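You operate a simulated robot arm through the tools that you are given. There is no shell and no other tool.

Carry out the task below with a simulated robot arm. There is one attempt and no reset: what you move stays moved.

JOB
Brew a pot of coffee as the brew card says, then switch the maker off.
Fine: the card gives the scoops and the dial's setting; use the filter in the basket; the tin starts open; lay the scoop back and close the tin. Where these are worked on the way, their far stop is far enough and under half their travel is too little: black basket.

It is judged by the outcome, as a careful person would: the job done as asked, and still so three seconds after it is handed in. It fails if anything else is knocked over, pushed out of place, dropped, spilled or broken.

ROBOT AND FRAMES
A 7-joint arm with a two-finger parallel gripper, fixed in place. Base frame: the origin is at the foot of the arm, x ahead of it, y to its left, z up; the work surface is at about z = 740. Lengths are in mm, angles in degrees, forces in N, time in s.
With the tool pointing down near the work surface it reaches from about 100 to 840 mm from the base axis. Its first joint turns from -115.0 to 115.0 degrees. Payload 3.91 kg.
The tool frame sits at the grasp point between the pads (the TCP): z along the fingers, y along the line on which they close. The tips reach 30 mm beyond it. The gripper opens to 110 mm. The fingers are 20 mm wide and 10 mm thick; the gripper's body (48 by 112 mm) begins 55 mm behind the TCP.
Orientation is that of the tool frame in the base frame, as [roll, pitch, yaw] about the fixed x, y, z axes, in that order (R = Rz(yaw) Ry(pitch) Rx(roll)). With the fingers straight down and closing along the base's y, the tool's x points along the base's -x, its y along +y and its z along -z.

CONTROLS
- The arm moves only by the tool drive_tool. Its argument "steps" is a list of rows, each a list of 3 entries, a list of its own where there are three numbers: the shift along the base's x, y, z in cm, then the turn, a rotation vector about the base's x, y, z in degrees, then the gripper command, from -1 (shut) to 1 (fully open), values between in proportion. In form: [[[tx, ty, tz], [ax, ay, az], hand], ...]. A call has 1 to 20 rows; each row shifts and turns the commanded pose from where the row before left it. Rows are played at 5 a second. More than 50 mm and 8.6 degrees between two rows, or a gripper value outside its range, and nothing of the call is played. Where a pose cannot be reached the arm comes as near as it can. A force on the tool above 80 N (or 10 N above the force at the start of the call, whichever is more), or a blocked arm, ends the call early, and 0.2 s more pass. The fingers move at their own pace (about 153 mm/s each) and stop on an object; they squeeze with about 42 N. The grip force told is the motor's: it shows also when the fingers shut on nothing. Time passes only in rows, and 0.2 s behind the last, so rows that do not move let the fingers close. The reply holds the time, the measured pose of the TCP, the force on the tool along the base axes, the opening and the grip force, in the units named above and with some noise, with the torque about the TCP (base axes, N m) and any sound that the robot's microphone picked up.
- Cameras (640 x 400 px; columns grow to the right, rows downward): "scene" is fixed at [48.8, -501.8, 1493.6]; the picture's right is [0.47, -0.88, 0.00], its down [-0.45, -0.24, -0.86] and it looks along [0.76, 0.41, -0.51] (base axes); focal length 252 px, centre (320, 200). "wrist" rides on the gripper at [72, 17, -103] in the tool frame; the picture's right is [-0.23, 0.97, 0.00], its down [-0.76, -0.18, -0.62] and it looks along [-0.61, -0.14, 0.78] (tool axes); focal length 222 px, centre (320, 200). There is no depth. A picture from a camera that has moved, and an enlarged one, comes with that camera's place and axes in the base frame and with its lens.
- snapshot(camera): a new picture of that camera. It takes no simulated time.
- raise_lower(by): slides the trunk up (or, below 0, down) by that many mm; the arm rides with it, the base frame stays. It gives what a move gives, with no picture.
- zoom(camera, box): a new picture of the part [left, top, right, bottom] of that camera's present view, enlarged. It takes no simulated time.
- finish_job(): hands the job in; it is judged then, once.

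Places have to be worked out from the pictures, the camera data and where the tool is seen. Open the gripper and draw the arm clear of the work before you hand the job in, unless the task says otherwise.

The tools are called after "Call:" as a command line: name --argument value ..., lists and objects as JSON in quotes. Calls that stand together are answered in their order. drive_tool: Moves the arm, as the interface text tells. Its arguments: {"type":"object","properties":{"steps":{"type":"array","items":{"type":"array"}}},"required":["steps"]} The other tools are called the same way: raise_lower (by) slides the trunk up or down; snapshot (camera) takes a picture; zoom (camera, box) takes an enlarged picture of a part of a camera's view; finish_job () hands the job in.

At the start:

```text
time: 0.0
tool_pos: [604.7, -278.8, 1341.1]
tcp_rot: [-180.0, 0.0, 179.9]
force: [0.4, -0.2, -0.1]
torque: [0.02, 0.01, -0.02]
gripper_width: 110.2
finger_force: 0.0
trunk travel left (down, up): [-925.0, 65.0]
```

scene: 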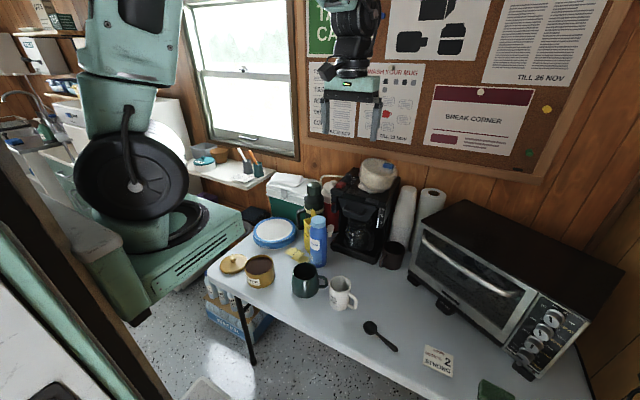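
wrist: 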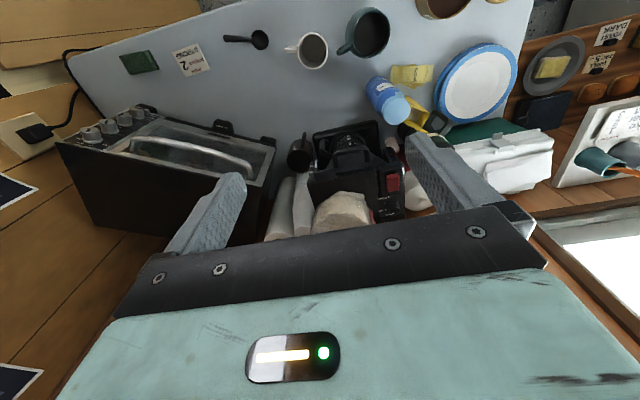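

I'll begin by looking closely at the brew card, the maker and the tin.

Call:
zoom --camera "scene" --box '[400, 320, 520, 400]'

Call:
zoom --camera "scene" --box '[300, 140, 460, 290]'

Call:
zoom --camera "scene" --box '[200, 200, 360, 320]'

Call:
zoom --camera "wrist" --box '[240, 100, 440, 250]'

Call:
zoom --camera "wrist" --box '[480, 0, 640, 110]'

Call:
zoom --camera "wrist" --box '[100, 0, 340, 150]'

```text
5.00 times, centred on (460, 360) of scene
camera zoom: at [48.8, -501.8, 1493.6], right [0.47, -0.88, 0.0], down [-0.45, -0.24, -0.86], along [0.76, 0.41, -0.51], focal length 1260 px, centre (-380, -600)
```

zoom: 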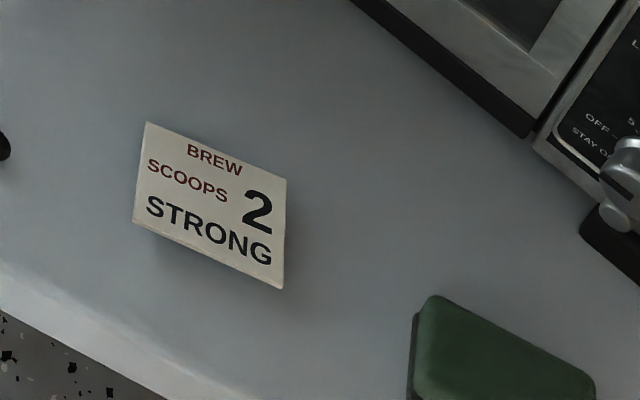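

```text
2.67 times, centred on (380, 215) of scene
camera zoom: at [48.8, -501.8, 1493.6], right [0.47, -0.88, 0.0], down [-0.45, -0.24, -0.86], along [0.76, 0.41, -0.51], focal length 672 px, centre (160, 160)
```

zoom: 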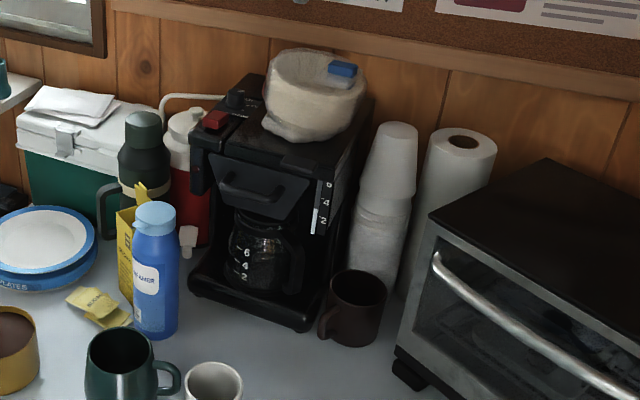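

```text
3.33 times, centred on (280, 260) of scene
camera zoom: at [48.8, -501.8, 1493.6], right [0.47, -0.88, 0.0], down [-0.45, -0.24, -0.86], along [0.76, 0.41, -0.51], focal length 840 px, centre (453, 0)
```

zoom: 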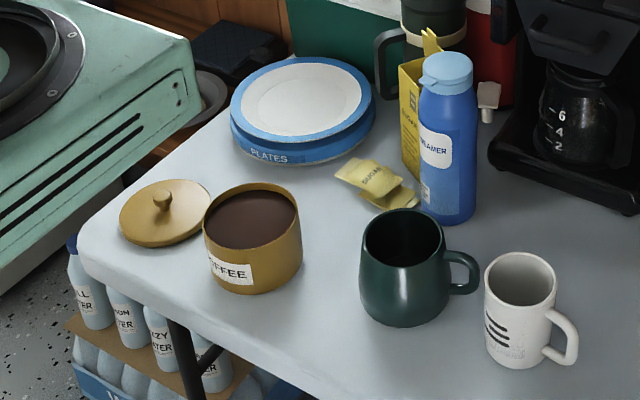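

```text
2.67 times, centred on (340, 175) of wrist
camera zoom: at [533.1, -263.3, 1444.2], right [0.23, 0.97, 0.0], down [0.76, -0.18, 0.62], along [0.61, -0.14, -0.78], focal length 592 px, centre (267, 267)
```

zoom: 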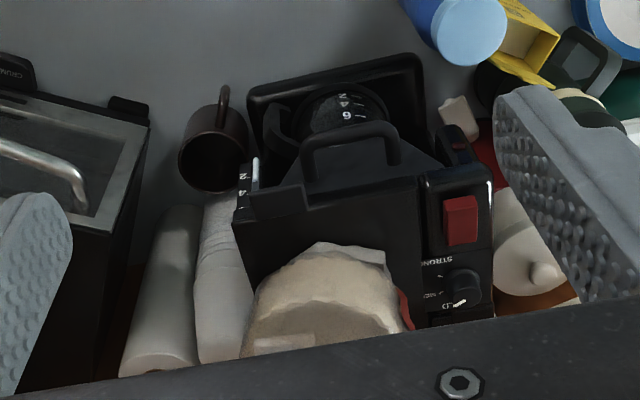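

```text
3.64 times, centred on (560, 55) of wrist
camera zoom: at [533.1, -263.3, 1444.2], right [0.23, 0.97, 0.0], down [0.76, -0.18, 0.62], along [0.61, -0.14, -0.78], focal length 808 px, centre (-553, 727)
```

zoom: 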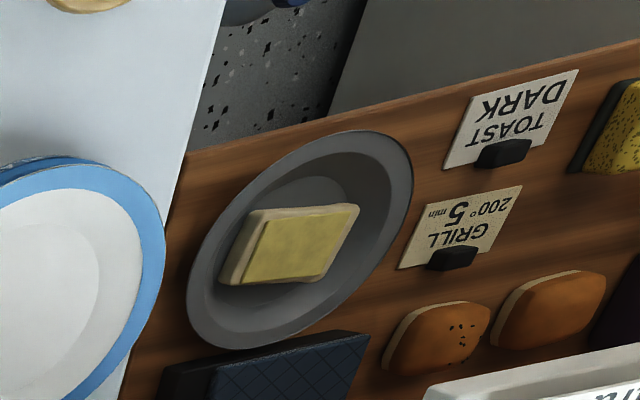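

```text
2.67 times, centred on (220, 75) of wrist
camera zoom: at [533.1, -263.3, 1444.2], right [0.23, 0.97, 0.0], down [0.76, -0.18, 0.62], along [0.61, -0.14, -0.78], focal length 592 px, centre (587, 533)
```

zoom: 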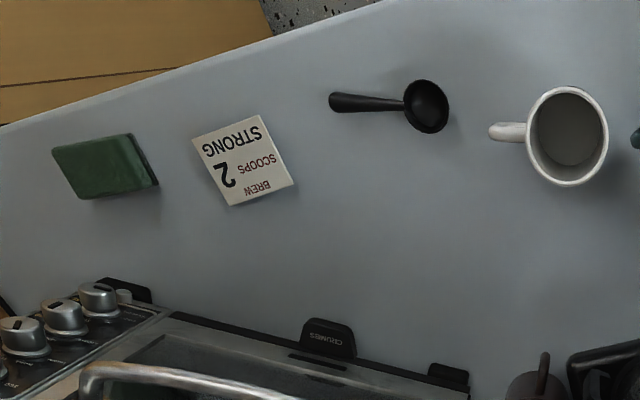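

The card reads 2 scoops, STRONG. I look more closely at the maker's gauge, dial and pot, and at the bundle on its top.

Call:
zoom --camera "scene" --box '[330, 150, 410, 200]'

Call:
zoom --camera "scene" --box '[330, 195, 410, 275]'

Call:
zoom --camera "wrist" --box '[300, 110, 420, 225]'

Call:
zoom --camera "scene" --box '[200, 260, 280, 340]'

Call:
zoom --camera "scene" --box '[310, 0, 640, 180]'

```text
8.00 times, centred on (370, 175) of scene
camera zoom: at [48.8, -501.8, 1493.6], right [0.47, -0.88, 0.0], down [-0.45, -0.24, -0.86], along [0.76, 0.41, -0.51], focal length 2017 px, centre (-80, 400)
```

zoom: 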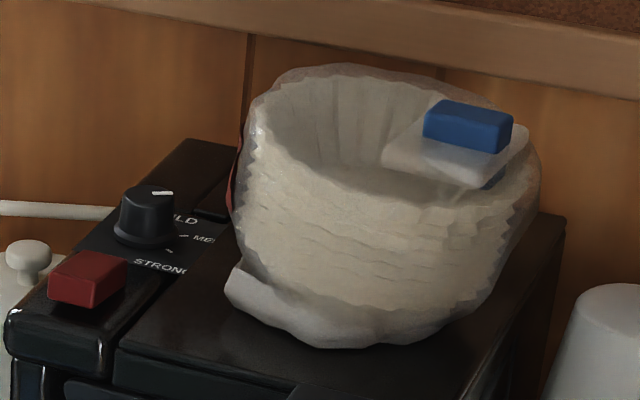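

```text
5.00 times, centred on (370, 235) of scene
camera zoom: at [48.8, -501.8, 1493.6], right [0.47, -0.88, 0.0], down [-0.45, -0.24, -0.86], along [0.76, 0.41, -0.51], focal length 1260 px, centre (70, 25)
```

zoom: 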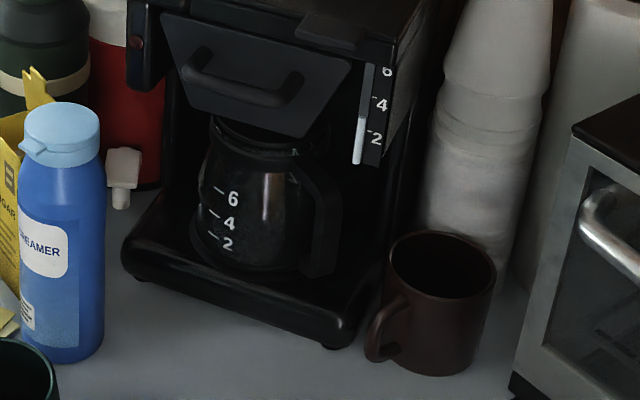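

```text
3.48 times, centred on (360, 168) of wrist
camera zoom: at [533.1, -263.3, 1444.2], right [0.23, 0.97, 0.0], down [0.76, -0.18, 0.62], along [0.61, -0.14, -0.78], focal length 773 px, centre (181, 313)
```

zoom: 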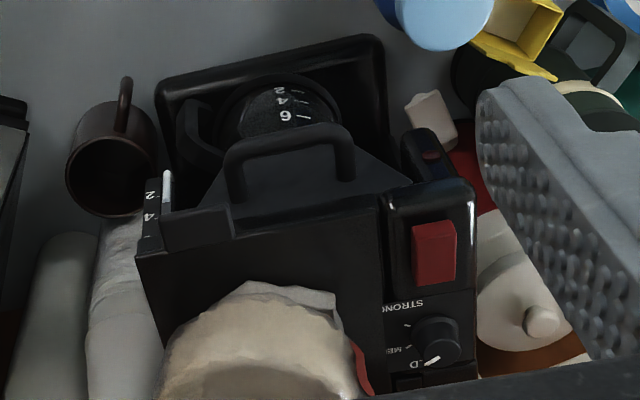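

```text
5.00 times, centred on (240, 300) of scene
camera zoom: at [48.8, -501.8, 1493.6], right [0.47, -0.88, 0.0], down [-0.45, -0.24, -0.86], along [0.76, 0.41, -0.51], focal length 1260 px, centre (720, -300)
```

zoom: 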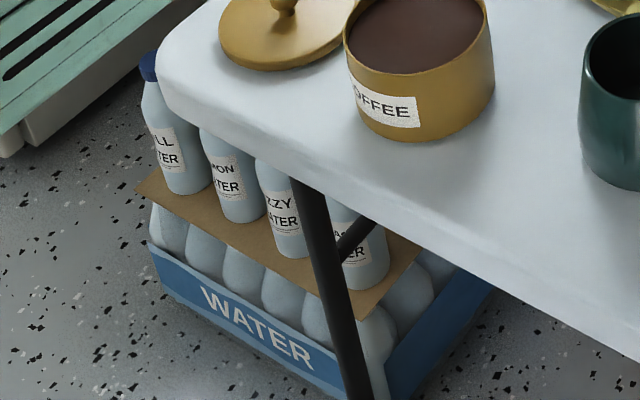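

```text
1.94 times, centred on (475, 90) of scene
camera zoom: at [48.8, -501.8, 1493.6], right [0.47, -0.88, 0.0], down [-0.45, -0.24, -0.86], along [0.76, 0.41, -0.51], focal length 489 px, centre (19, 413)
```

zoom: 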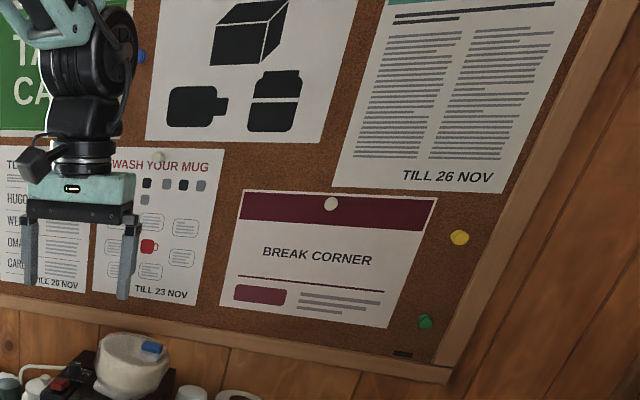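

The maker faces the robot, with its handle bar near (762,-249,997), switch near (814,-177,1069) and dial near (878,-178,1078). The dial is now on MILD. I bring the hand down and tilt it forward to view the maker's front.

Call:
drive_tool --steps '[[[-1, 0.2, -4], [0, -5, 0], 1], [[-1, 0.2, -4], [0, -5, 0], 1], [[-1, 0.2, -4], [0, -5, 0], 1], [[-1, 0.2, -4], [0, -5, 0], 1], [[-1, 0.2, -4], [0, -5, 0], 1], [[-1, 0, -4], [0, -5, 0], 1], [[-1, 0, -4], [0, -5, 0], 1], [[-1, 0, -4], [0, -5, 0], 1]]'

Call:
snapshot --camera "wrist"

Call:
snapshot --camera "scene"

```text
time: 1.8
tool_pos: [529.1, -272.9, 1017.8]
tcp_rot: [-179.9, 40.2, -180.0]
force: [0.6, -0.7, 0.6]
torque: [-0.01, 0.03, -0.03]
gripper_width: 109.8
finger_force: 0.1
out of reach, approached as far as the arm can: row 6, 7
trunk travel left (down, up): [-925.0, 65.0]
```

```text
taken
camera wrist: at [408.3, -258.4, 1051.1], right [0.17, 0.97, 0.15], down [0.18, -0.18, 0.97], along [0.97, -0.14, -0.21], focal length 222 px, centre (320, 200)
```

wrist: 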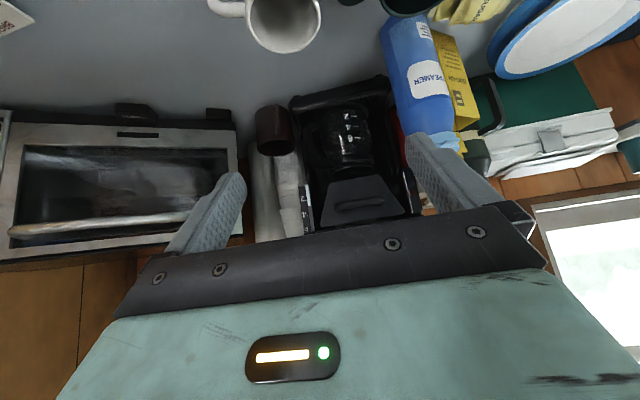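

```text
taken
```

scene: 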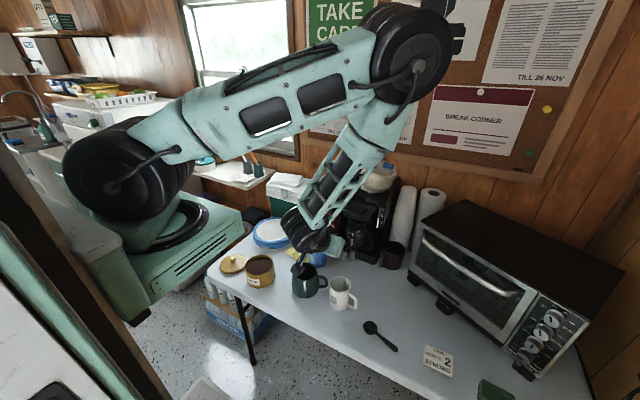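

The camera is upside down here (image down = up), but the basket front, pot and gauge are visible. I zoom in on them.

Call:
zoom --camera "wrist" --box '[270, 70, 430, 240]'

Call:
zoom --camera "scene" --box '[260, 140, 440, 290]'

```text
2.35 times, centred on (350, 155) of wrist
camera zoom: at [408.3, -258.4, 1051.1], right [0.17, 0.97, 0.15], down [0.18, -0.18, 0.97], along [0.97, -0.14, -0.21], focal length 523 px, centre (249, 306)
```

zoom: 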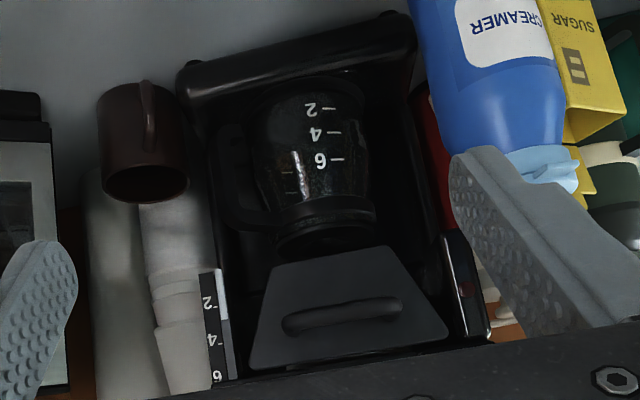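

```text
2.67 times, centred on (350, 215) of scene
camera zoom: at [48.8, -501.8, 1493.6], right [0.47, -0.88, 0.0], down [-0.45, -0.24, -0.86], along [0.76, 0.41, -0.51], focal length 672 px, centre (240, 160)
```

zoom: 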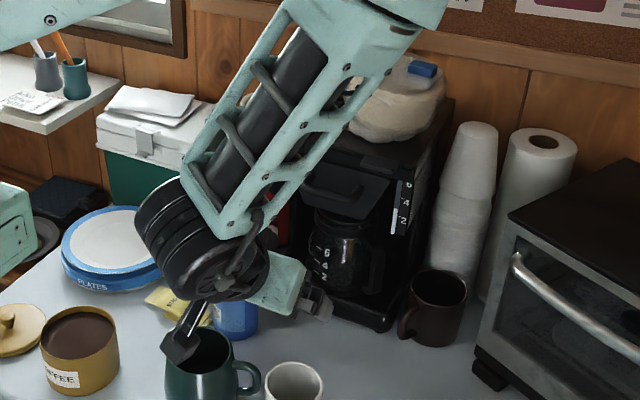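

The gauge shows water in the tank and the pot is empty. To grip the basket's bar I want the hand nearly horizontal with the fingers closing vertically. I first roll the hand 90° about its own axis.

Call:
drive_tool --steps '[[[0.4, 0.2, 0.2], [5.14, 0, -6.13], 1], [[0.4, 0.2, 0.2], [5.14, 0, -6.13], 1], [[0.4, 0.2, 0.2], [5.14, 0, -6.13], 1], [[0.4, 0.2, 0.2], [5.14, 0, -6.13], 1], [[0.4, 0.2, 0.2], [5.14, 0, -6.13], 1], [[0.4, 0.2, 0.2], [5.14, 0, -6.13], 1], [[0.4, 0.2, 0.2], [5.14, 0, -6.13], 1], [[0.4, 0.2, 0.2], [5.14, 0, -6.13], 1], [[0.4, 0.2, 0.2], [5.14, 0, -6.13], 1], [[0.4, 0.2, 0.2], [5.14, 0, -6.13], 1], [[0.4, 0.2, 0.2], [5.14, 0, -6.13], 1]]'

Call:
snapshot --camera "scene"

```text
time: 4.2
tool_pos: [577.6, -250.8, 1040.3]
tcp_rot: [140.1, 1.2, 91.4]
force: [0.2, 0.6, -0.1]
torque: [0.02, 0.03, -0.01]
gripper_width: 110.2
finger_force: 0.0
trunk travel left (down, up): [-925.0, 65.0]
```

```text
taken
```

scene: 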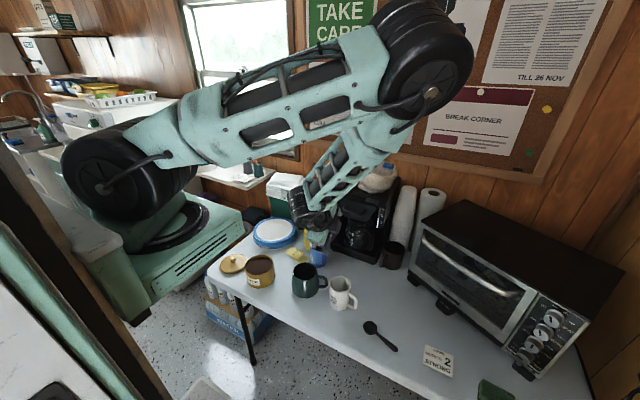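

The roll worked. Now I tilt the fingers further towards horizontal and approach to about 100 mm before the bar.

Call:
drive_tool --steps '[[[0.8, 0, 0], [0, -6, 0.5], 1], [[0.8, 0, 0], [0, -6, 0.5], 1], [[0.8, 0, -0.1], [0, -6, 0.5], 1], [[0.8, 0, -0.2], [0, -6, 0], 1], [[0.8, 0, -0.2], [0, -6, 0], 1], [[0.8, 0, -0.2], [0, -6, 0], 1]]'

Call:
snapshot --camera "wrist"

Call:
snapshot --camera "scene"

```text
time: 5.6
tool_pos: [625.8, -250.9, 1033.1]
tcp_rot: [104.0, 2.7, 91.9]
force: [0.1, 0.6, 0.9]
torque: [0.01, 0.04, 0.0]
gripper_width: 110.0
finger_force: 0.1
trunk travel left (down, up): [-925.0, 65.0]
```

```text
taken
camera wrist: at [526.6, -181.7, 1071.1], right [0.24, -0.18, 0.95], down [-0.62, -0.78, 0.01], along [0.74, -0.6, -0.3], focal length 222 px, centre (320, 200)
```

wrist: 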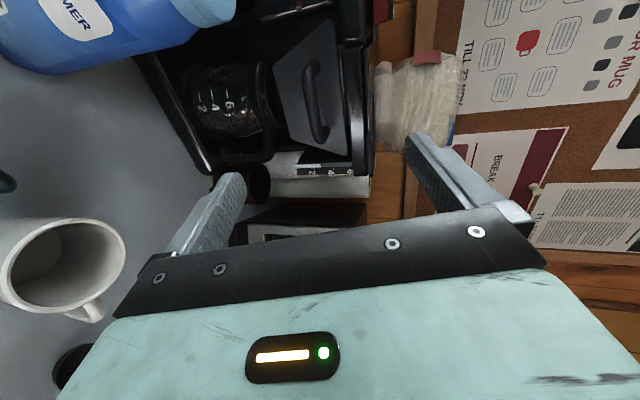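

```text
taken
```

scene: 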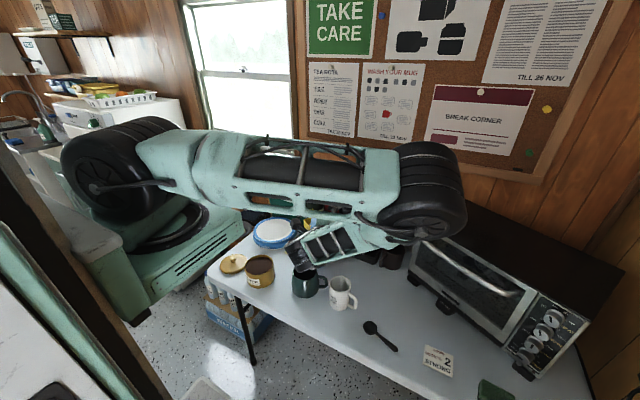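

The bar is in view. I zoom in to locate it precisely.

Call:
zoom --camera "wrist" --box '[230, 20, 410, 190]'

```text
2.35 times, centred on (320, 105) of wrist
camera zoom: at [526.6, -181.7, 1071.1], right [0.24, -0.18, 0.95], down [-0.62, -0.78, 0.01], along [0.74, -0.6, -0.3], focal length 523 px, centre (320, 424)
```

zoom: 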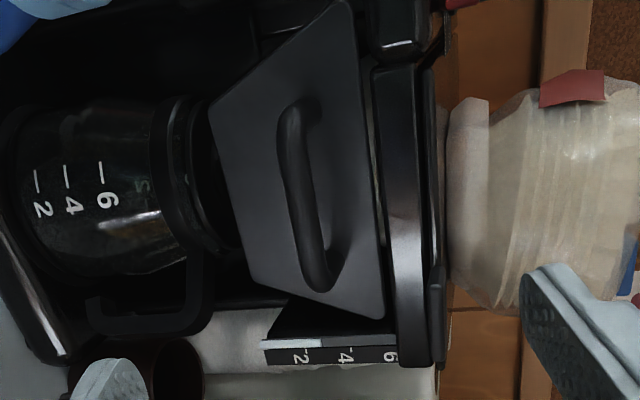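

The bar is at about (763,-247,990), 13 mm thick, with the plate about 30 mm behind it. I narrow the fingers and slide them over the bar.

Call:
drive_tool --steps '[[[1.5, 0.2, -0.8], [0, 0, 0], -0.3], [[1.5, 0.2, -0.85], [1.3, 0, 0], -0.3], [[2.3, 0, -0.58], [1.3, 0, 0], -0.3], [[2.3, 0, -0.57], [0, 0, 0], -0.3], [[2.3, 0, -0.57], [0, 0, 0], -0.3]]'

Call:
snapshot --camera "wrist"

Call:
snapshot --camera "scene"

```text
time: 6.8
tool_pos: [725.5, -247.6, 1001.0]
tcp_rot: [104.0, 0.0, 91.8]
force: [-0.1, 0.0, 0.6]
torque: [-0.01, -0.02, 0.01]
gripper_width: 38.3
finger_force: 0.0
trunk travel left (down, up): [-925.0, 65.0]
```

```text
taken
camera wrist: at [626.4, -180.9, 1041.9], right [0.24, -0.22, 0.95], down [-0.62, -0.78, -0.02], along [0.74, -0.58, -0.33], focal length 222 px, centre (320, 200)
```

wrist: 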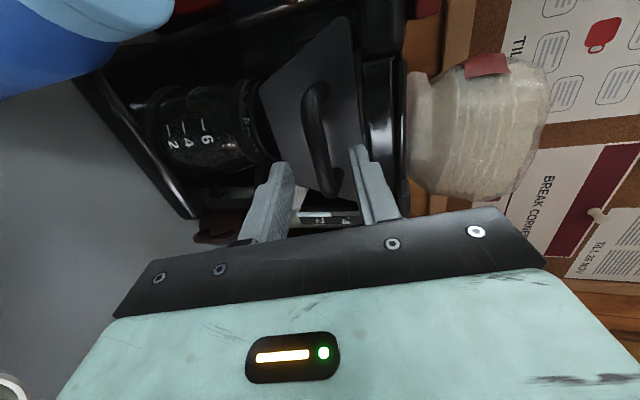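

```text
taken
```

scene: 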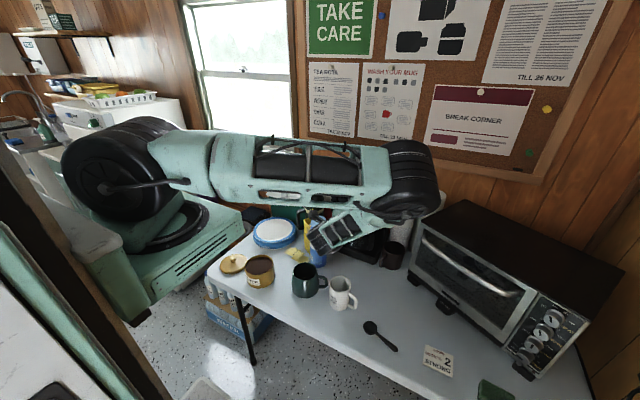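

The bar lies centred between the finger tips. I go in the last 22 mm and close.

Call:
drive_tool --steps '[[[1.1, 0, -0.2], [0, 0, 0], -0.3], [[1.1, 0, -0.2], [0, 0, 0], -0.3], [[0, 0, 0], [0, 0, 0], -1], [[0, 0, 0], [0, 0, 0], -1], [[0, 0, 0], [0, 0, 0], -1]]'

Call:
snapshot --camera "wrist"

```text
time: 8.0
tool_pos: [747.5, -247.1, 996.2]
tcp_rot: [103.8, 0.0, 91.7]
force: [1.3, 1.2, 3.2]
torque: [0.1, -0.05, -0.34]
gripper_width: 12.7
finger_force: 44.5
trunk travel left (down, up): [-925.0, 65.0]
```

```text
taken
camera wrist: at [649.2, -180.2, 1036.6], right [0.24, -0.22, 0.95], down [-0.62, -0.78, -0.02], along [0.74, -0.58, -0.33], focal length 222 px, centre (320, 200)
```

wrist: 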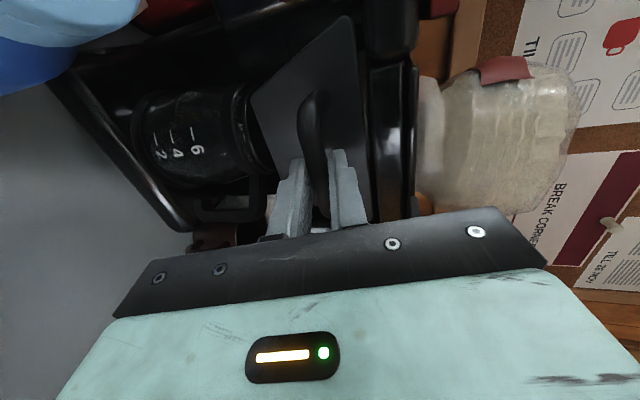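

The bar is gripped (12.7 mm, 44 N). I pull slowly straight back.

Call:
drive_tool --steps '[[[-1, 0, 0], [0, 0, 0], -1], [[-1, 0, 0], [0, 0, 0], -1], [[-1.5, 0, 0], [0, 0, 0], -1], [[-1.5, 0, 0], [0, 0, 0], -1]]'

Call:
snapshot --camera "wrist"

```text
time: 9.0
tool_pos: [695.9, -247.5, 996.2]
tcp_rot: [103.8, 0.1, 91.8]
force: [1.1, -2.3, 8.1]
torque: [0.46, -0.1, 0.92]
gripper_width: 12.6
finger_force: 44.7
trunk travel left (down, up): [-925.0, 65.0]
```

```text
taken
camera wrist: at [597.8, -180.1, 1036.4], right [0.24, -0.22, 0.95], down [-0.62, -0.78, -0.02], along [0.74, -0.58, -0.32], focal length 222 px, centre (320, 200)
```

wrist: 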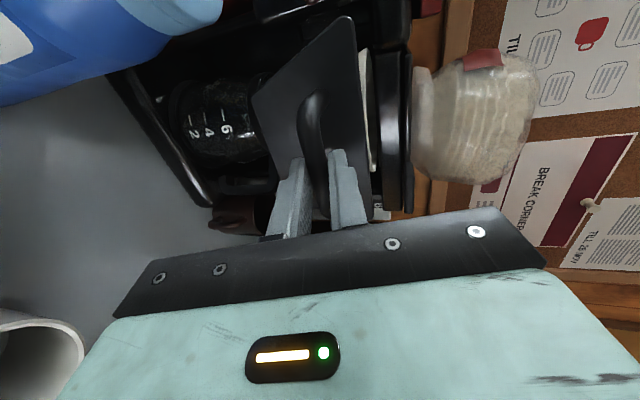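

The basket slides out and a white filter shows in it. I keep pulling gently until the stop.

Call:
drive_tool --steps '[[[-1.5, 0, 0], [0, 0, 0], -1], [[-1.5, 0, 0], [0, 0, 0], -1], [[-1, 0, 0], [0, 0, 0], -1], [[-1, 0, 0], [0, 0, 0], -1], [[-1, 0, 0], [0, 0, 0], -1]]'

Call:
snapshot --camera "scene"

```text
time: 10.2
tool_pos: [637.2, -248.1, 996.1]
tcp_rot: [103.9, 0.0, 91.7]
force: [1.0, 1.8, 14.9]
torque: [0.06, -0.19, -0.39]
gripper_width: 12.5
finger_force: 45.2
trunk travel left (down, up): [-925.0, 65.0]
```

```text
taken
```

scene: 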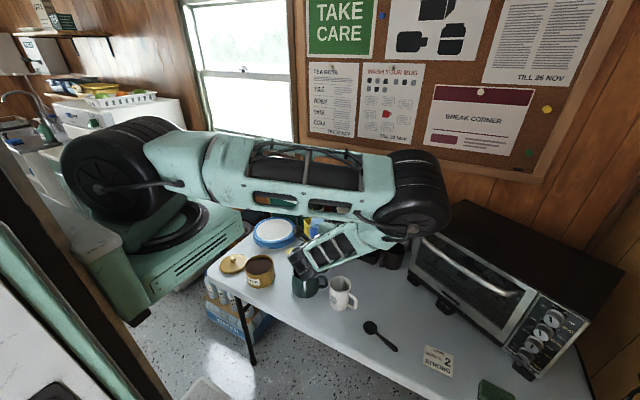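

Call:
snapshot --camera "wrist"

```text
taken
camera wrist: at [538.1, -180.2, 1036.4], right [0.24, -0.22, 0.95], down [-0.62, -0.78, -0.02], along [0.74, -0.58, -0.32], focal length 222 px, centre (320, 200)
```

wrist: 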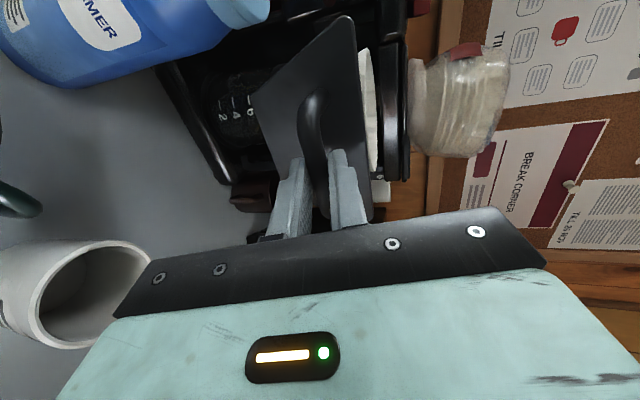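

No stop yet after 110 mm, and the vertical force is slowly rising. I continue in small steps.

Call:
drive_tool --steps '[[[-0.5, 0, 0], [0, 0, 0], -1], [[-0.5, 0, 0], [0, 0, 0], -1]]'

Call:
zoom --camera "wrist" --box '[220, 0, 440, 220]'

```text
time: 10.8
tool_pos: [627.6, -247.7, 995.0]
tcp_rot: [103.8, 0.0, 91.8]
force: [1.3, 2.6, 20.4]
torque: [0.08, -0.32, -0.39]
gripper_width: 12.5
finger_force: 45.1
trunk travel left (down, up): [-925.0, 65.0]
```

```text
1.82 times, centred on (330, 110) of wrist
camera zoom: at [528.2, -180.2, 1036.3], right [0.24, -0.22, 0.95], down [-0.62, -0.78, -0.02], along [0.74, -0.58, -0.32], focal length 404 px, centre (302, 364)
```

zoom: 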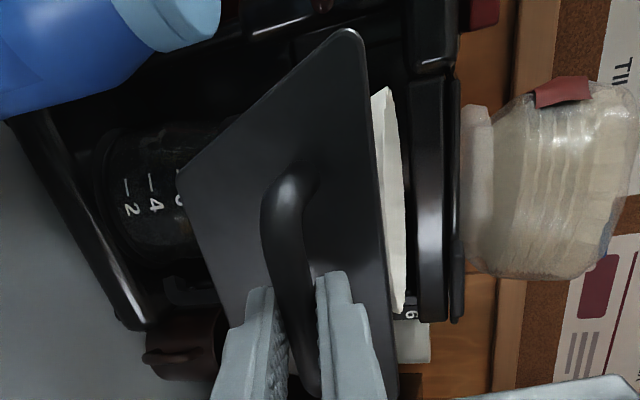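

The vertical force needs explaining before going on, so I test it by easing the hand up 1 mm.

Call:
drive_tool --steps '[[[0, 0, 0.1], [0, 0, 0], -1], [[0, 0, 0], [0, 0, 0], -1]]'

```text
time: 11.4
tool_pos: [627.0, -247.4, 996.4]
tcp_rot: [104.0, 0.0, 91.8]
force: [0.7, 2.2, 15.6]
torque: [0.14, -0.28, 0.02]
gripper_width: 12.6
finger_force: 45.4
trunk travel left (down, up): [-925.0, 65.0]
```

Raising lowers the force, so the hand was pressing down slightly. I raise 3 mm more to unload, then continue pulling.

Call:
drive_tool --steps '[[[0, 0, 0.15], [0, 0, 0], -1], [[0, 0, 0.15], [0, 0, 0], -1], [[0, 0, 0], [0, 0, 0], -1]]'

Call:
drive_tool --steps '[[[-0.5, 0, 0.03], [0, 0, 0], -1], [[-0.5, 0, 0.03], [0, 0, 0], -1]]'

```text
time: 12.2
tool_pos: [625.5, -247.5, 996.0]
tcp_rot: [104.5, -0.1, 91.8]
force: [-1.6, 1.7, -21.3]
torque: [0.16, 0.36, 0.3]
gripper_width: 12.3
finger_force: 45.1
trunk travel left (down, up): [-925.0, 65.0]
```

```text
time: 12.8
tool_pos: [616.8, -248.5, 994.4]
tcp_rot: [104.6, -0.2, 91.8]
force: [0.0, 5.5, -48.0]
torque: [-0.11, 0.65, -0.82]
gripper_width: 12.6
finger_force: 45.0
trunk travel left (down, up): [-925.0, 65.0]
```

Overcorrected; now the basket pulls the hand down. I lower it to unload and look.

Call:
drive_tool --steps '[[[0, 0, -0.15], [0, 0, 0], -1], [[0, 0, -0.15], [0, 0, 0], -1], [[0, 0, 0], [0, 0, 0], -1]]'

Call:
snapshot --camera "wrist"

Call:
zoom --camera "scene" --box '[280, 160, 440, 290]'

```text
time: 13.6
tool_pos: [616.6, -247.2, 996.4]
tcp_rot: [104.2, 0.0, 91.8]
force: [-1.3, 5.4, -36.3]
torque: [0.04, 0.6, -0.37]
gripper_width: 12.3
finger_force: 45.0
trunk travel left (down, up): [-925.0, 65.0]
```

```text
taken
camera wrist: at [518.8, -180.3, 1037.4], right [0.25, -0.22, 0.94], down [-0.62, -0.78, -0.02], along [0.74, -0.58, -0.33], focal length 222 px, centre (320, 200)
```

wrist: 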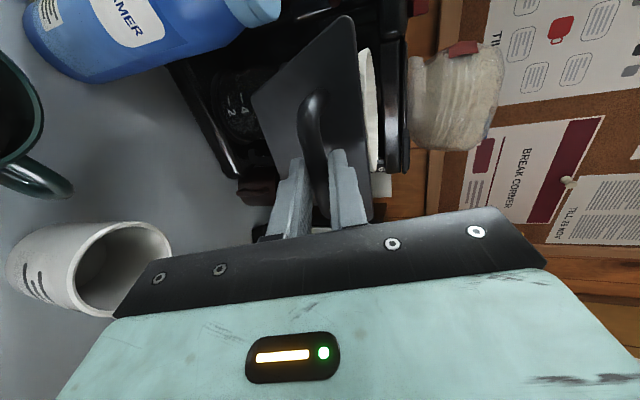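

```text
3.08 times, centred on (360, 225) of scene
camera zoom: at [48.8, -501.8, 1493.6], right [0.47, -0.88, 0.0], down [-0.45, -0.24, -0.86], along [0.76, 0.41, -0.51], focal length 776 px, centre (197, 123)
```

zoom: 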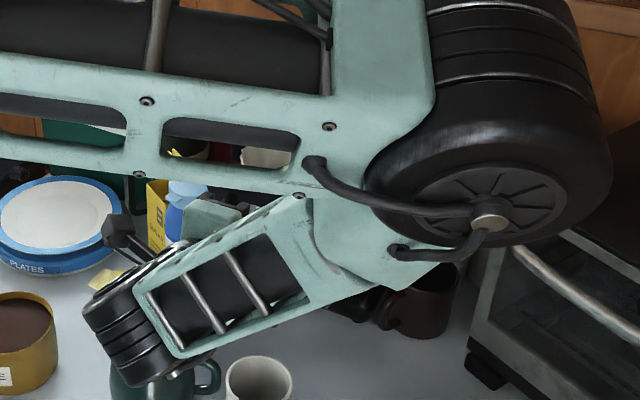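

Readings seem to be settling with delay. I hold still for a moment and read again.

Call:
drive_tool --steps '[[[0, 0, 0], [0, 0, 0], -1], [[0, 0, 0], [0, 0, 0], -1], [[0, 0, 0], [0, 0, 0], -1], [[0, 0, 0], [0, 0, 0], -1], [[0, 0, 0], [0, 0, 0], -1]]'

```text
time: 14.8
tool_pos: [617.6, -247.9, 996.0]
tcp_rot: [104.3, 0.0, 91.8]
force: [-0.4, 2.8, -35.2]
torque: [0.12, 0.58, 0.09]
gripper_width: 12.3
finger_force: 45.1
trunk travel left (down, up): [-925.0, 65.0]
```

Call:
drive_tool --steps '[[[0, 0, -0.15], [0, 0, 0], -1], [[0, 0, -0.15], [0, 0, 0], -1], [[0, 0, 0], [0, 0, 0], -1], [[0, 0, 0], [0, 0, 0], -1]]'

```text
time: 15.8
tool_pos: [618.1, -246.5, 996.3]
tcp_rot: [103.8, 0.1, 91.8]
force: [0.8, 1.0, -3.9]
torque: [0.32, 0.06, 0.79]
gripper_width: 12.7
finger_force: 44.6
trunk travel left (down, up): [-925.0, 65.0]
```

Unloaded now; the slide is horizontal. I keep pulling.

Call:
drive_tool --steps '[[[-0.7, 0, 0], [0, 0, 0], -1], [[-0.7, 0, 0], [0, 0, 0], -1], [[0, 0, 0], [0, 0, 0], -1]]'

```text
time: 16.6
tool_pos: [605.0, -248.1, 996.4]
tcp_rot: [103.5, 0.1, 91.7]
force: [37.7, -2.0, 15.4]
torque: [0.12, -0.55, 0.02]
gripper_width: 12.9
finger_force: 44.4
trunk travel left (down, up): [-925.0, 65.0]
```

A 38 N pull shows the basket has reached its stop after about 142 mm. I ease off, open the fingers, and back away.

Call:
drive_tool --steps '[[[0.35, 0, 0.1], [0, 0, 0], -1], [[0, 0, 0], [0, 0, 0], -1], [[0, 0, 0], [0, 0, 0], -0.4], [[0, 0, 0], [0, 0, 0], -0.4], [[-2, 0, 0.5], [0, 0, 0], -0.4], [[-2.5, 0, 0.6], [0, 0, 0], -0.4], [[-2.5, 0, 0.6], [0, 0, 0], -0.4]]'

Call:
snapshot --camera "wrist"

Call:
snapshot --camera "scene"

```text
time: 18.2
tool_pos: [535.1, -247.3, 1012.0]
tcp_rot: [103.9, 0.0, 91.7]
force: [-0.6, -0.2, -0.2]
torque: [-0.01, -0.01, 0.02]
gripper_width: 32.9
finger_force: 0.0
trunk travel left (down, up): [-925.0, 65.0]
```

```text
taken
camera wrist: at [437.2, -180.2, 1052.9], right [0.24, -0.22, 0.94], down [-0.62, -0.78, -0.02], along [0.74, -0.58, -0.33], focal length 222 px, centre (320, 200)
```

wrist: 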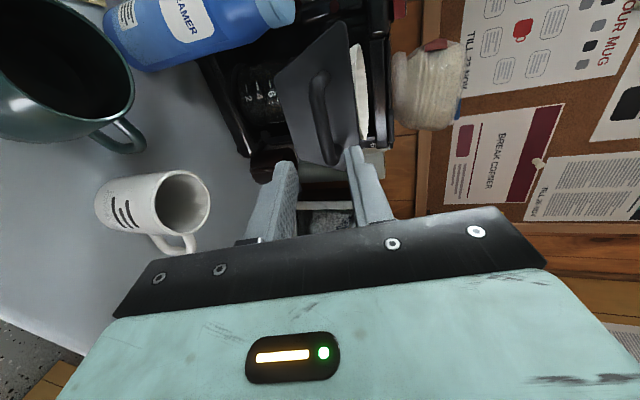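

```text
taken
```

scene: 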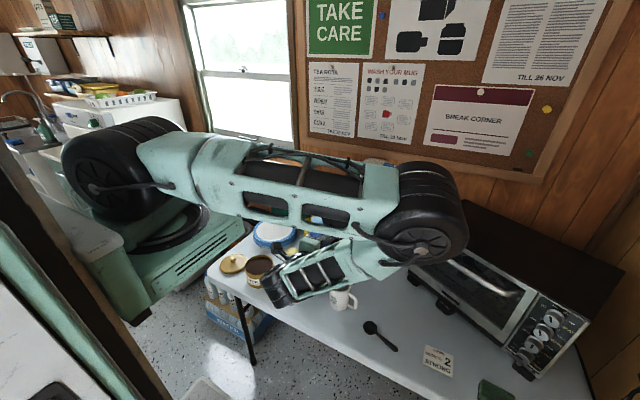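

Now I raise the hand and bring it back to pointing down, for a top view of the basket.

Call:
drive_tool --steps '[[[-1, 0, 2.5], [0, 7, 0], 0], [[-1, 0, 2.5], [0, 7, 0], 0], [[-1, 0, 2.5], [0, 7, 0], 0], [[0, 0, 2.5], [0, 7, 0], 0], [[0, 0, 2.5], [0, 7, 0], 0], [[0, 0, 2.5], [0, 7, 0], 0], [[0, 0, 2.5], [0, 7, 0], 0], [[0, 0, 2.5], [0, 7, 0], 0], [[0, 0, 2], [0, 7, 0], 0], [[0, 0, 2], [0, 7, 0], 0], [[0, 0, 2], [0, 6, 0], 0]]'

Call:
snapshot --camera "wrist"

Call:
snapshot --camera "scene"

```text
time: 20.6
tool_pos: [545.7, -293.0, 1226.8]
tcp_rot: [-180.0, -1.7, 90.4]
force: [0.4, -0.4, -0.8]
torque: [0.02, 0.0, -0.02]
gripper_width: 55.1
finger_force: 0.1
out of reach, approached as far as the arm can: row 2, 3, 4, 5
trunk travel left (down, up): [-925.0, 65.0]
```

```text
taken
camera wrist: at [562.5, -225.6, 1331.7], right [0.98, -0.22, -0.01], down [-0.17, -0.78, 0.6], along [-0.14, -0.58, -0.8], focal length 222 px, centre (320, 200)
```

wrist: 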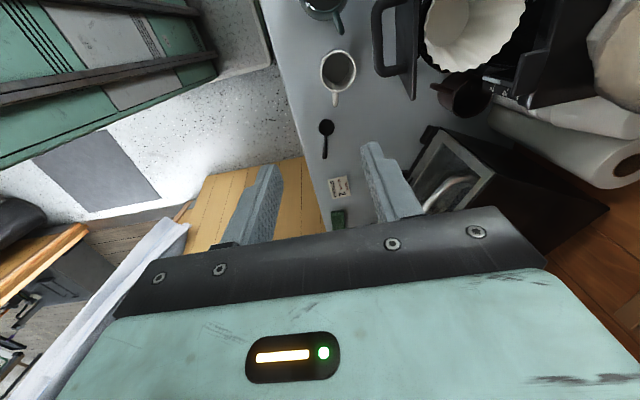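

```text
taken
```

scene: 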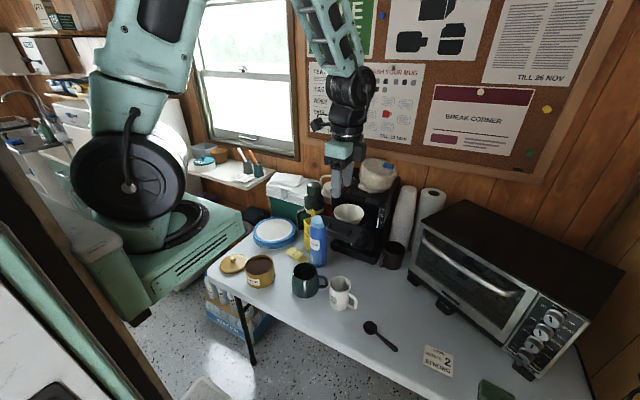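

The basket with its filter is open. I zoom from both cameras to locate the filter and the scoop.

Call:
zoom --camera "scene" --box '[310, 170, 430, 270]'

Call:
zoom --camera "wrist" --box '[360, 0, 560, 110]'

Call:
zoom --camera "wrist" --box '[280, 100, 400, 240]'

Call:
zoom --camera "scene" --box '[330, 300, 430, 380]'

```text
4.00 times, centred on (370, 220) of scene
camera zoom: at [48.8, -501.8, 1493.6], right [0.47, -0.88, 0.0], down [-0.45, -0.24, -0.86], along [0.76, 0.41, -0.51], focal length 1008 px, centre (120, 120)
```

zoom: 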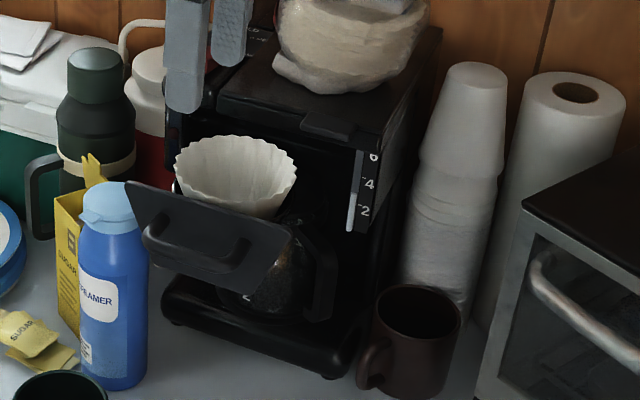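

```text
3.20 times, centred on (460, 55) of wrist
camera zoom: at [562.5, -225.6, 1331.7], right [0.98, -0.22, -0.01], down [-0.17, -0.78, 0.6], along [-0.14, -0.58, -0.8], focal length 711 px, centre (-128, 664)
```

zoom: 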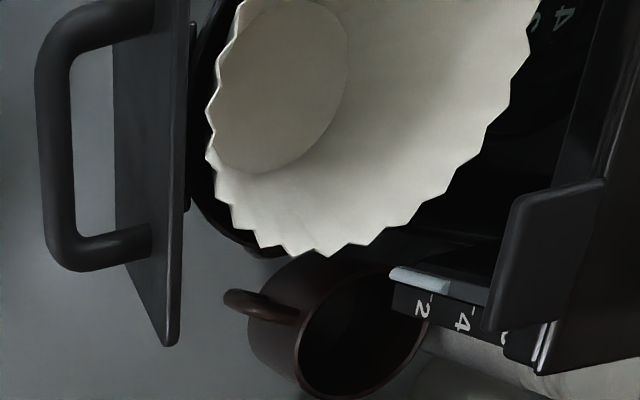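

```text
2.86 times, centred on (340, 170) of wrist
camera zoom: at [562.5, -225.6, 1331.7], right [0.98, -0.22, -0.01], down [-0.17, -0.78, 0.6], along [-0.14, -0.58, -0.8], focal length 635 px, centre (263, 286)
```

zoom: 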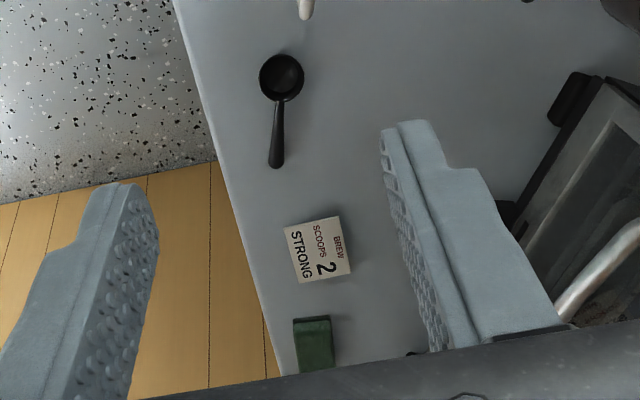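

```text
5.00 times, centred on (380, 340) of scene
camera zoom: at [48.8, -501.8, 1493.6], right [0.47, -0.88, 0.0], down [-0.45, -0.24, -0.86], along [0.76, 0.41, -0.51], focal length 1260 px, centre (20, -500)
```

zoom: 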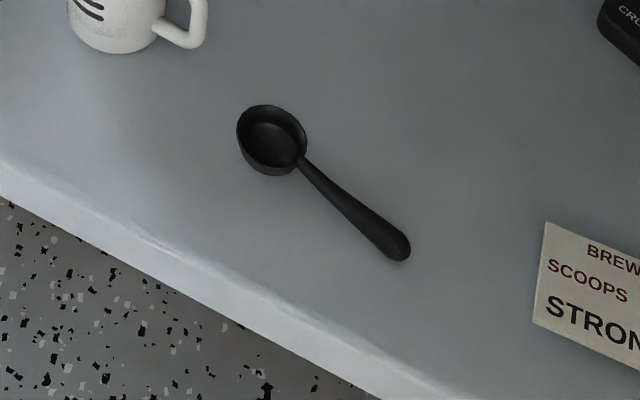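

The filter's centre is about (722,-248), rim z≈1025, bottom z≈963. The scoop's bowl is at about (532,-416), and its handle runs to about (510,-501). I move over the handle with the fingers squared to it.

Call:
drive_tool --steps '[[[-0.3, -2, -3.6], [0, 0, -1.66], 0], [[-0.3, -2, -3.6], [0, 0, -1.66], 0], [[-0.3, -2, -3.6], [0, 0, -1.66], 0], [[-0.3, -2, -3.6], [0, 0, -1.66], 0], [[-0.3, -2, -3.6], [0, 0, -1.66], 0], [[-0.3, -2, -3.6], [0, 0, -1.66], 0], [[-0.3, -2, -3.6], [0, 0, -1.66], 0], [[-0.3, -2, -3.6], [0, 0, -1.66], 0], [[-0.3, -2, -3.6], [0, 0, -1.66], 0]]'

Call:
snapshot --camera "wrist"

Call:
snapshot --camera "scene"

```text
time: 22.6
tool_pos: [516.6, -473.2, 899.9]
tcp_rot: [179.9, -1.7, 75.4]
force: [0.2, -0.1, -0.4]
torque: [-0.03, -0.02, -0.02]
gripper_width: 55.3
finger_force: 0.1
trunk travel left (down, up): [-925.0, 65.0]
```

```text
taken
camera wrist: at [550.8, -411.9, 1004.5], right [0.89, -0.46, -0.01], down [-0.37, -0.71, 0.6], along [-0.28, -0.53, -0.8], focal length 222 px, centre (320, 200)
```

wrist: 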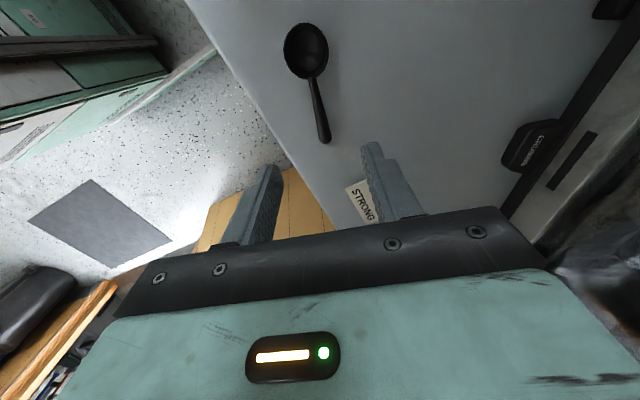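

```text
taken
```

scene: 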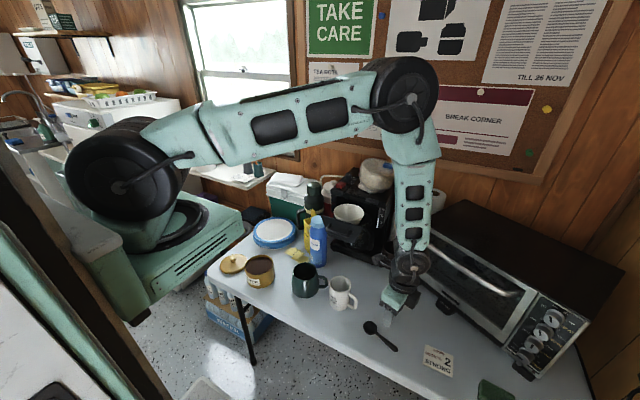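

The scoop's handle lies straight under the hand. I lower until the tips are just above the table and zoom to check.

Call:
drive_tool --steps '[[[0, -0.1, -4], [0, 0, -0.5], -0.2], [[0, -0.1, -4], [0, 0, -0.5], -0.2], [[0, 0, -3], [0, 0, 0], -0.2]]'

Call:
zoom --camera "wrist" --box '[200, 0, 440, 260]'

Call:
zoom --camera "scene" --box '[340, 270, 440, 370]'

```text
time: 23.4
tool_pos: [518.6, -474.7, 791.7]
tcp_rot: [180.0, -1.7, 74.5]
force: [-0.8, 0.7, -0.4]
torque: [-0.02, -0.02, -0.02]
gripper_width: 44.1
finger_force: 0.0
trunk travel left (down, up): [-925.0, 65.0]
```

```text
1.54 times, centred on (320, 130) of wrist
camera zoom: at [553.3, -414.4, 895.7], right [0.88, -0.48, -0.01], down [-0.38, -0.7, 0.6], along [-0.29, -0.52, -0.8], focal length 342 px, centre (320, 308)
```

zoom: 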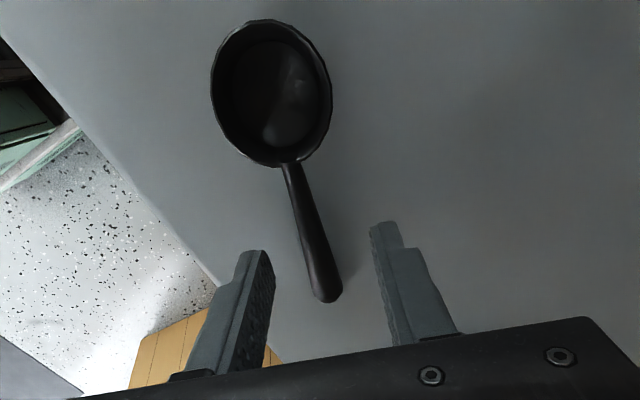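

```text
4.00 times, centred on (390, 320) of scene
camera zoom: at [48.8, -501.8, 1493.6], right [0.47, -0.88, 0.0], down [-0.45, -0.24, -0.86], along [0.76, 0.41, -0.51], focal length 1008 px, centre (40, -280)
```

zoom: 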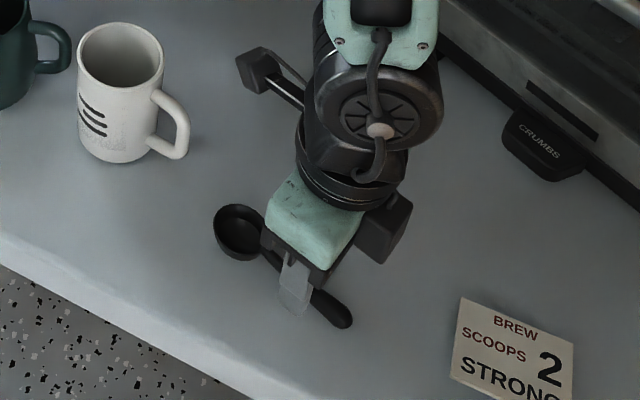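

Well centred. I lower the last 17 mm and close on the handle.

Call:
drive_tool --steps '[[[0, 0, -1], [0, 0, 0], -0.2], [[0, 0, -0.7], [0, 0, 0], -0.2], [[0, 0, 0], [0, 0, 0], -0.6], [[0, 0, 0], [0, 0, 0], -1], [[0, 0, 0], [0, 0, 0], -1], [[0, 0, 0], [0, 0, 0], -1]]'

Call:
zoom --camera "wrist" --box '[200, 0, 440, 260]'

```text
time: 24.8
tool_pos: [517.9, -474.7, 774.8]
tcp_rot: [-180.0, -1.8, 74.5]
force: [0.1, 0.4, 1.6]
torque: [0.06, -0.02, 0.04]
gripper_width: 11.7
finger_force: 42.1
trunk travel left (down, up): [-925.0, 65.0]
```

```text
1.54 times, centred on (320, 130) of wrist
camera zoom: at [553.3, -414.8, 879.0], right [0.88, -0.48, -0.01], down [-0.38, -0.7, 0.6], along [-0.29, -0.52, -0.8], focal length 342 px, centre (320, 308)
```

zoom: 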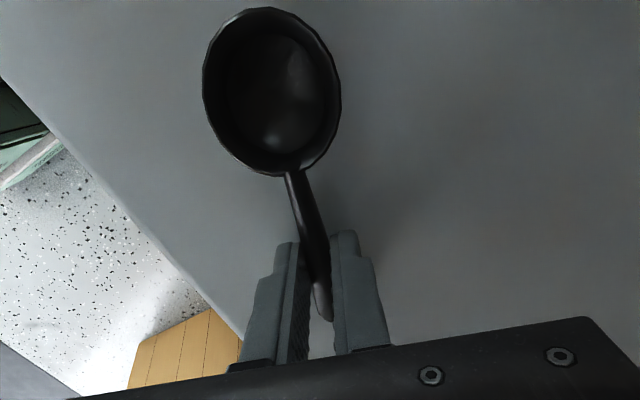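

The handle is held (11.7 mm). I lift the scoop and carry it level over to beside the coffee tin, turning it to point along +y.

Call:
drive_tool --steps '[[[0, 0, 2], [0, 0, 0], -1], [[0, 0, 4], [0, 0, 0], -1], [[0, 0, 4], [0, 0, 0], -1], [[0, 0, 4], [0, 0, 0], -1], [[0, 0, 4], [0, 0, 0], -1], [[0.25, 4, 0], [0, 0, 1.4], -1], [[0.25, 4, 0], [0, 0, 1.4], -1], [[0.25, 4, 0], [0, 0, 1.4], -1], [[0.25, 4, 0], [0, 0, 1.4], -1], [[0.25, 4, 0], [0, 0, 1.4], -1], [[0.25, 4, 0], [0, 0, 1.4], -1], [[0.25, 4, 0], [0, 0, 1.4], -1], [[0.25, 4, 0], [0, 0, 1.4], -1], [[0.25, 4, 0], [0, 0, 1.4], -1], [[0.25, 3, 0], [0, 0, 1.4], -1]]'

Call:
snapshot --camera "wrist"

Call:
zoom --camera "scene" --box '[200, 200, 360, 320]'

Call:
snapshot --camera "scene"

```text
time: 28.0
tool_pos: [542.5, -84.3, 953.7]
tcp_rot: [-179.9, -1.8, 88.5]
force: [-0.9, -0.1, -0.5]
torque: [0.04, 0.02, 0.04]
gripper_width: 11.5
finger_force: 42.1
trunk travel left (down, up): [-925.0, 65.0]
```

```text
taken
camera wrist: at [561.2, -16.5, 1059.5], right [0.97, -0.25, -0.01], down [-0.2, -0.78, 0.6], along [-0.16, -0.58, -0.8], focal length 222 px, centre (320, 200)
```

wrist: 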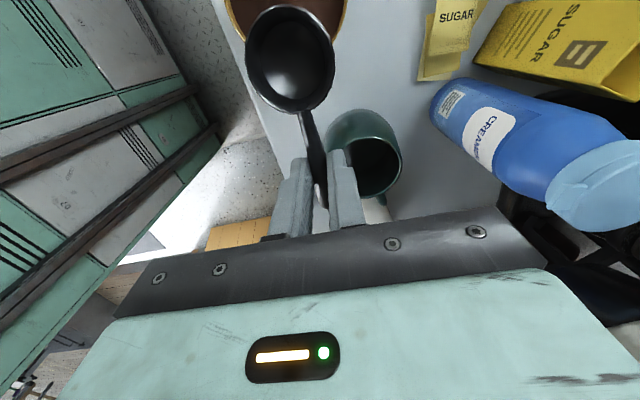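

```text
3.33 times, centred on (280, 260) of scene
camera zoom: at [48.8, -501.8, 1493.6], right [0.47, -0.88, 0.0], down [-0.45, -0.24, -0.86], along [0.76, 0.41, -0.51], focal length 840 px, centre (453, 0)
```

zoom: 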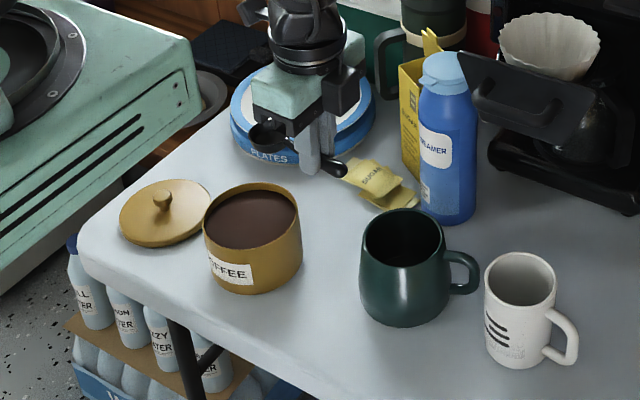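

```text
taken
```

scene: 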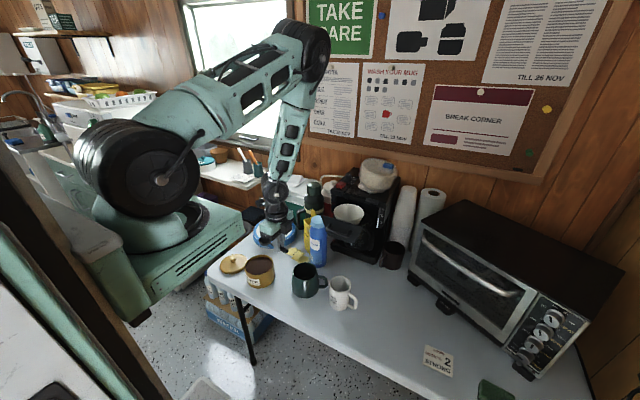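

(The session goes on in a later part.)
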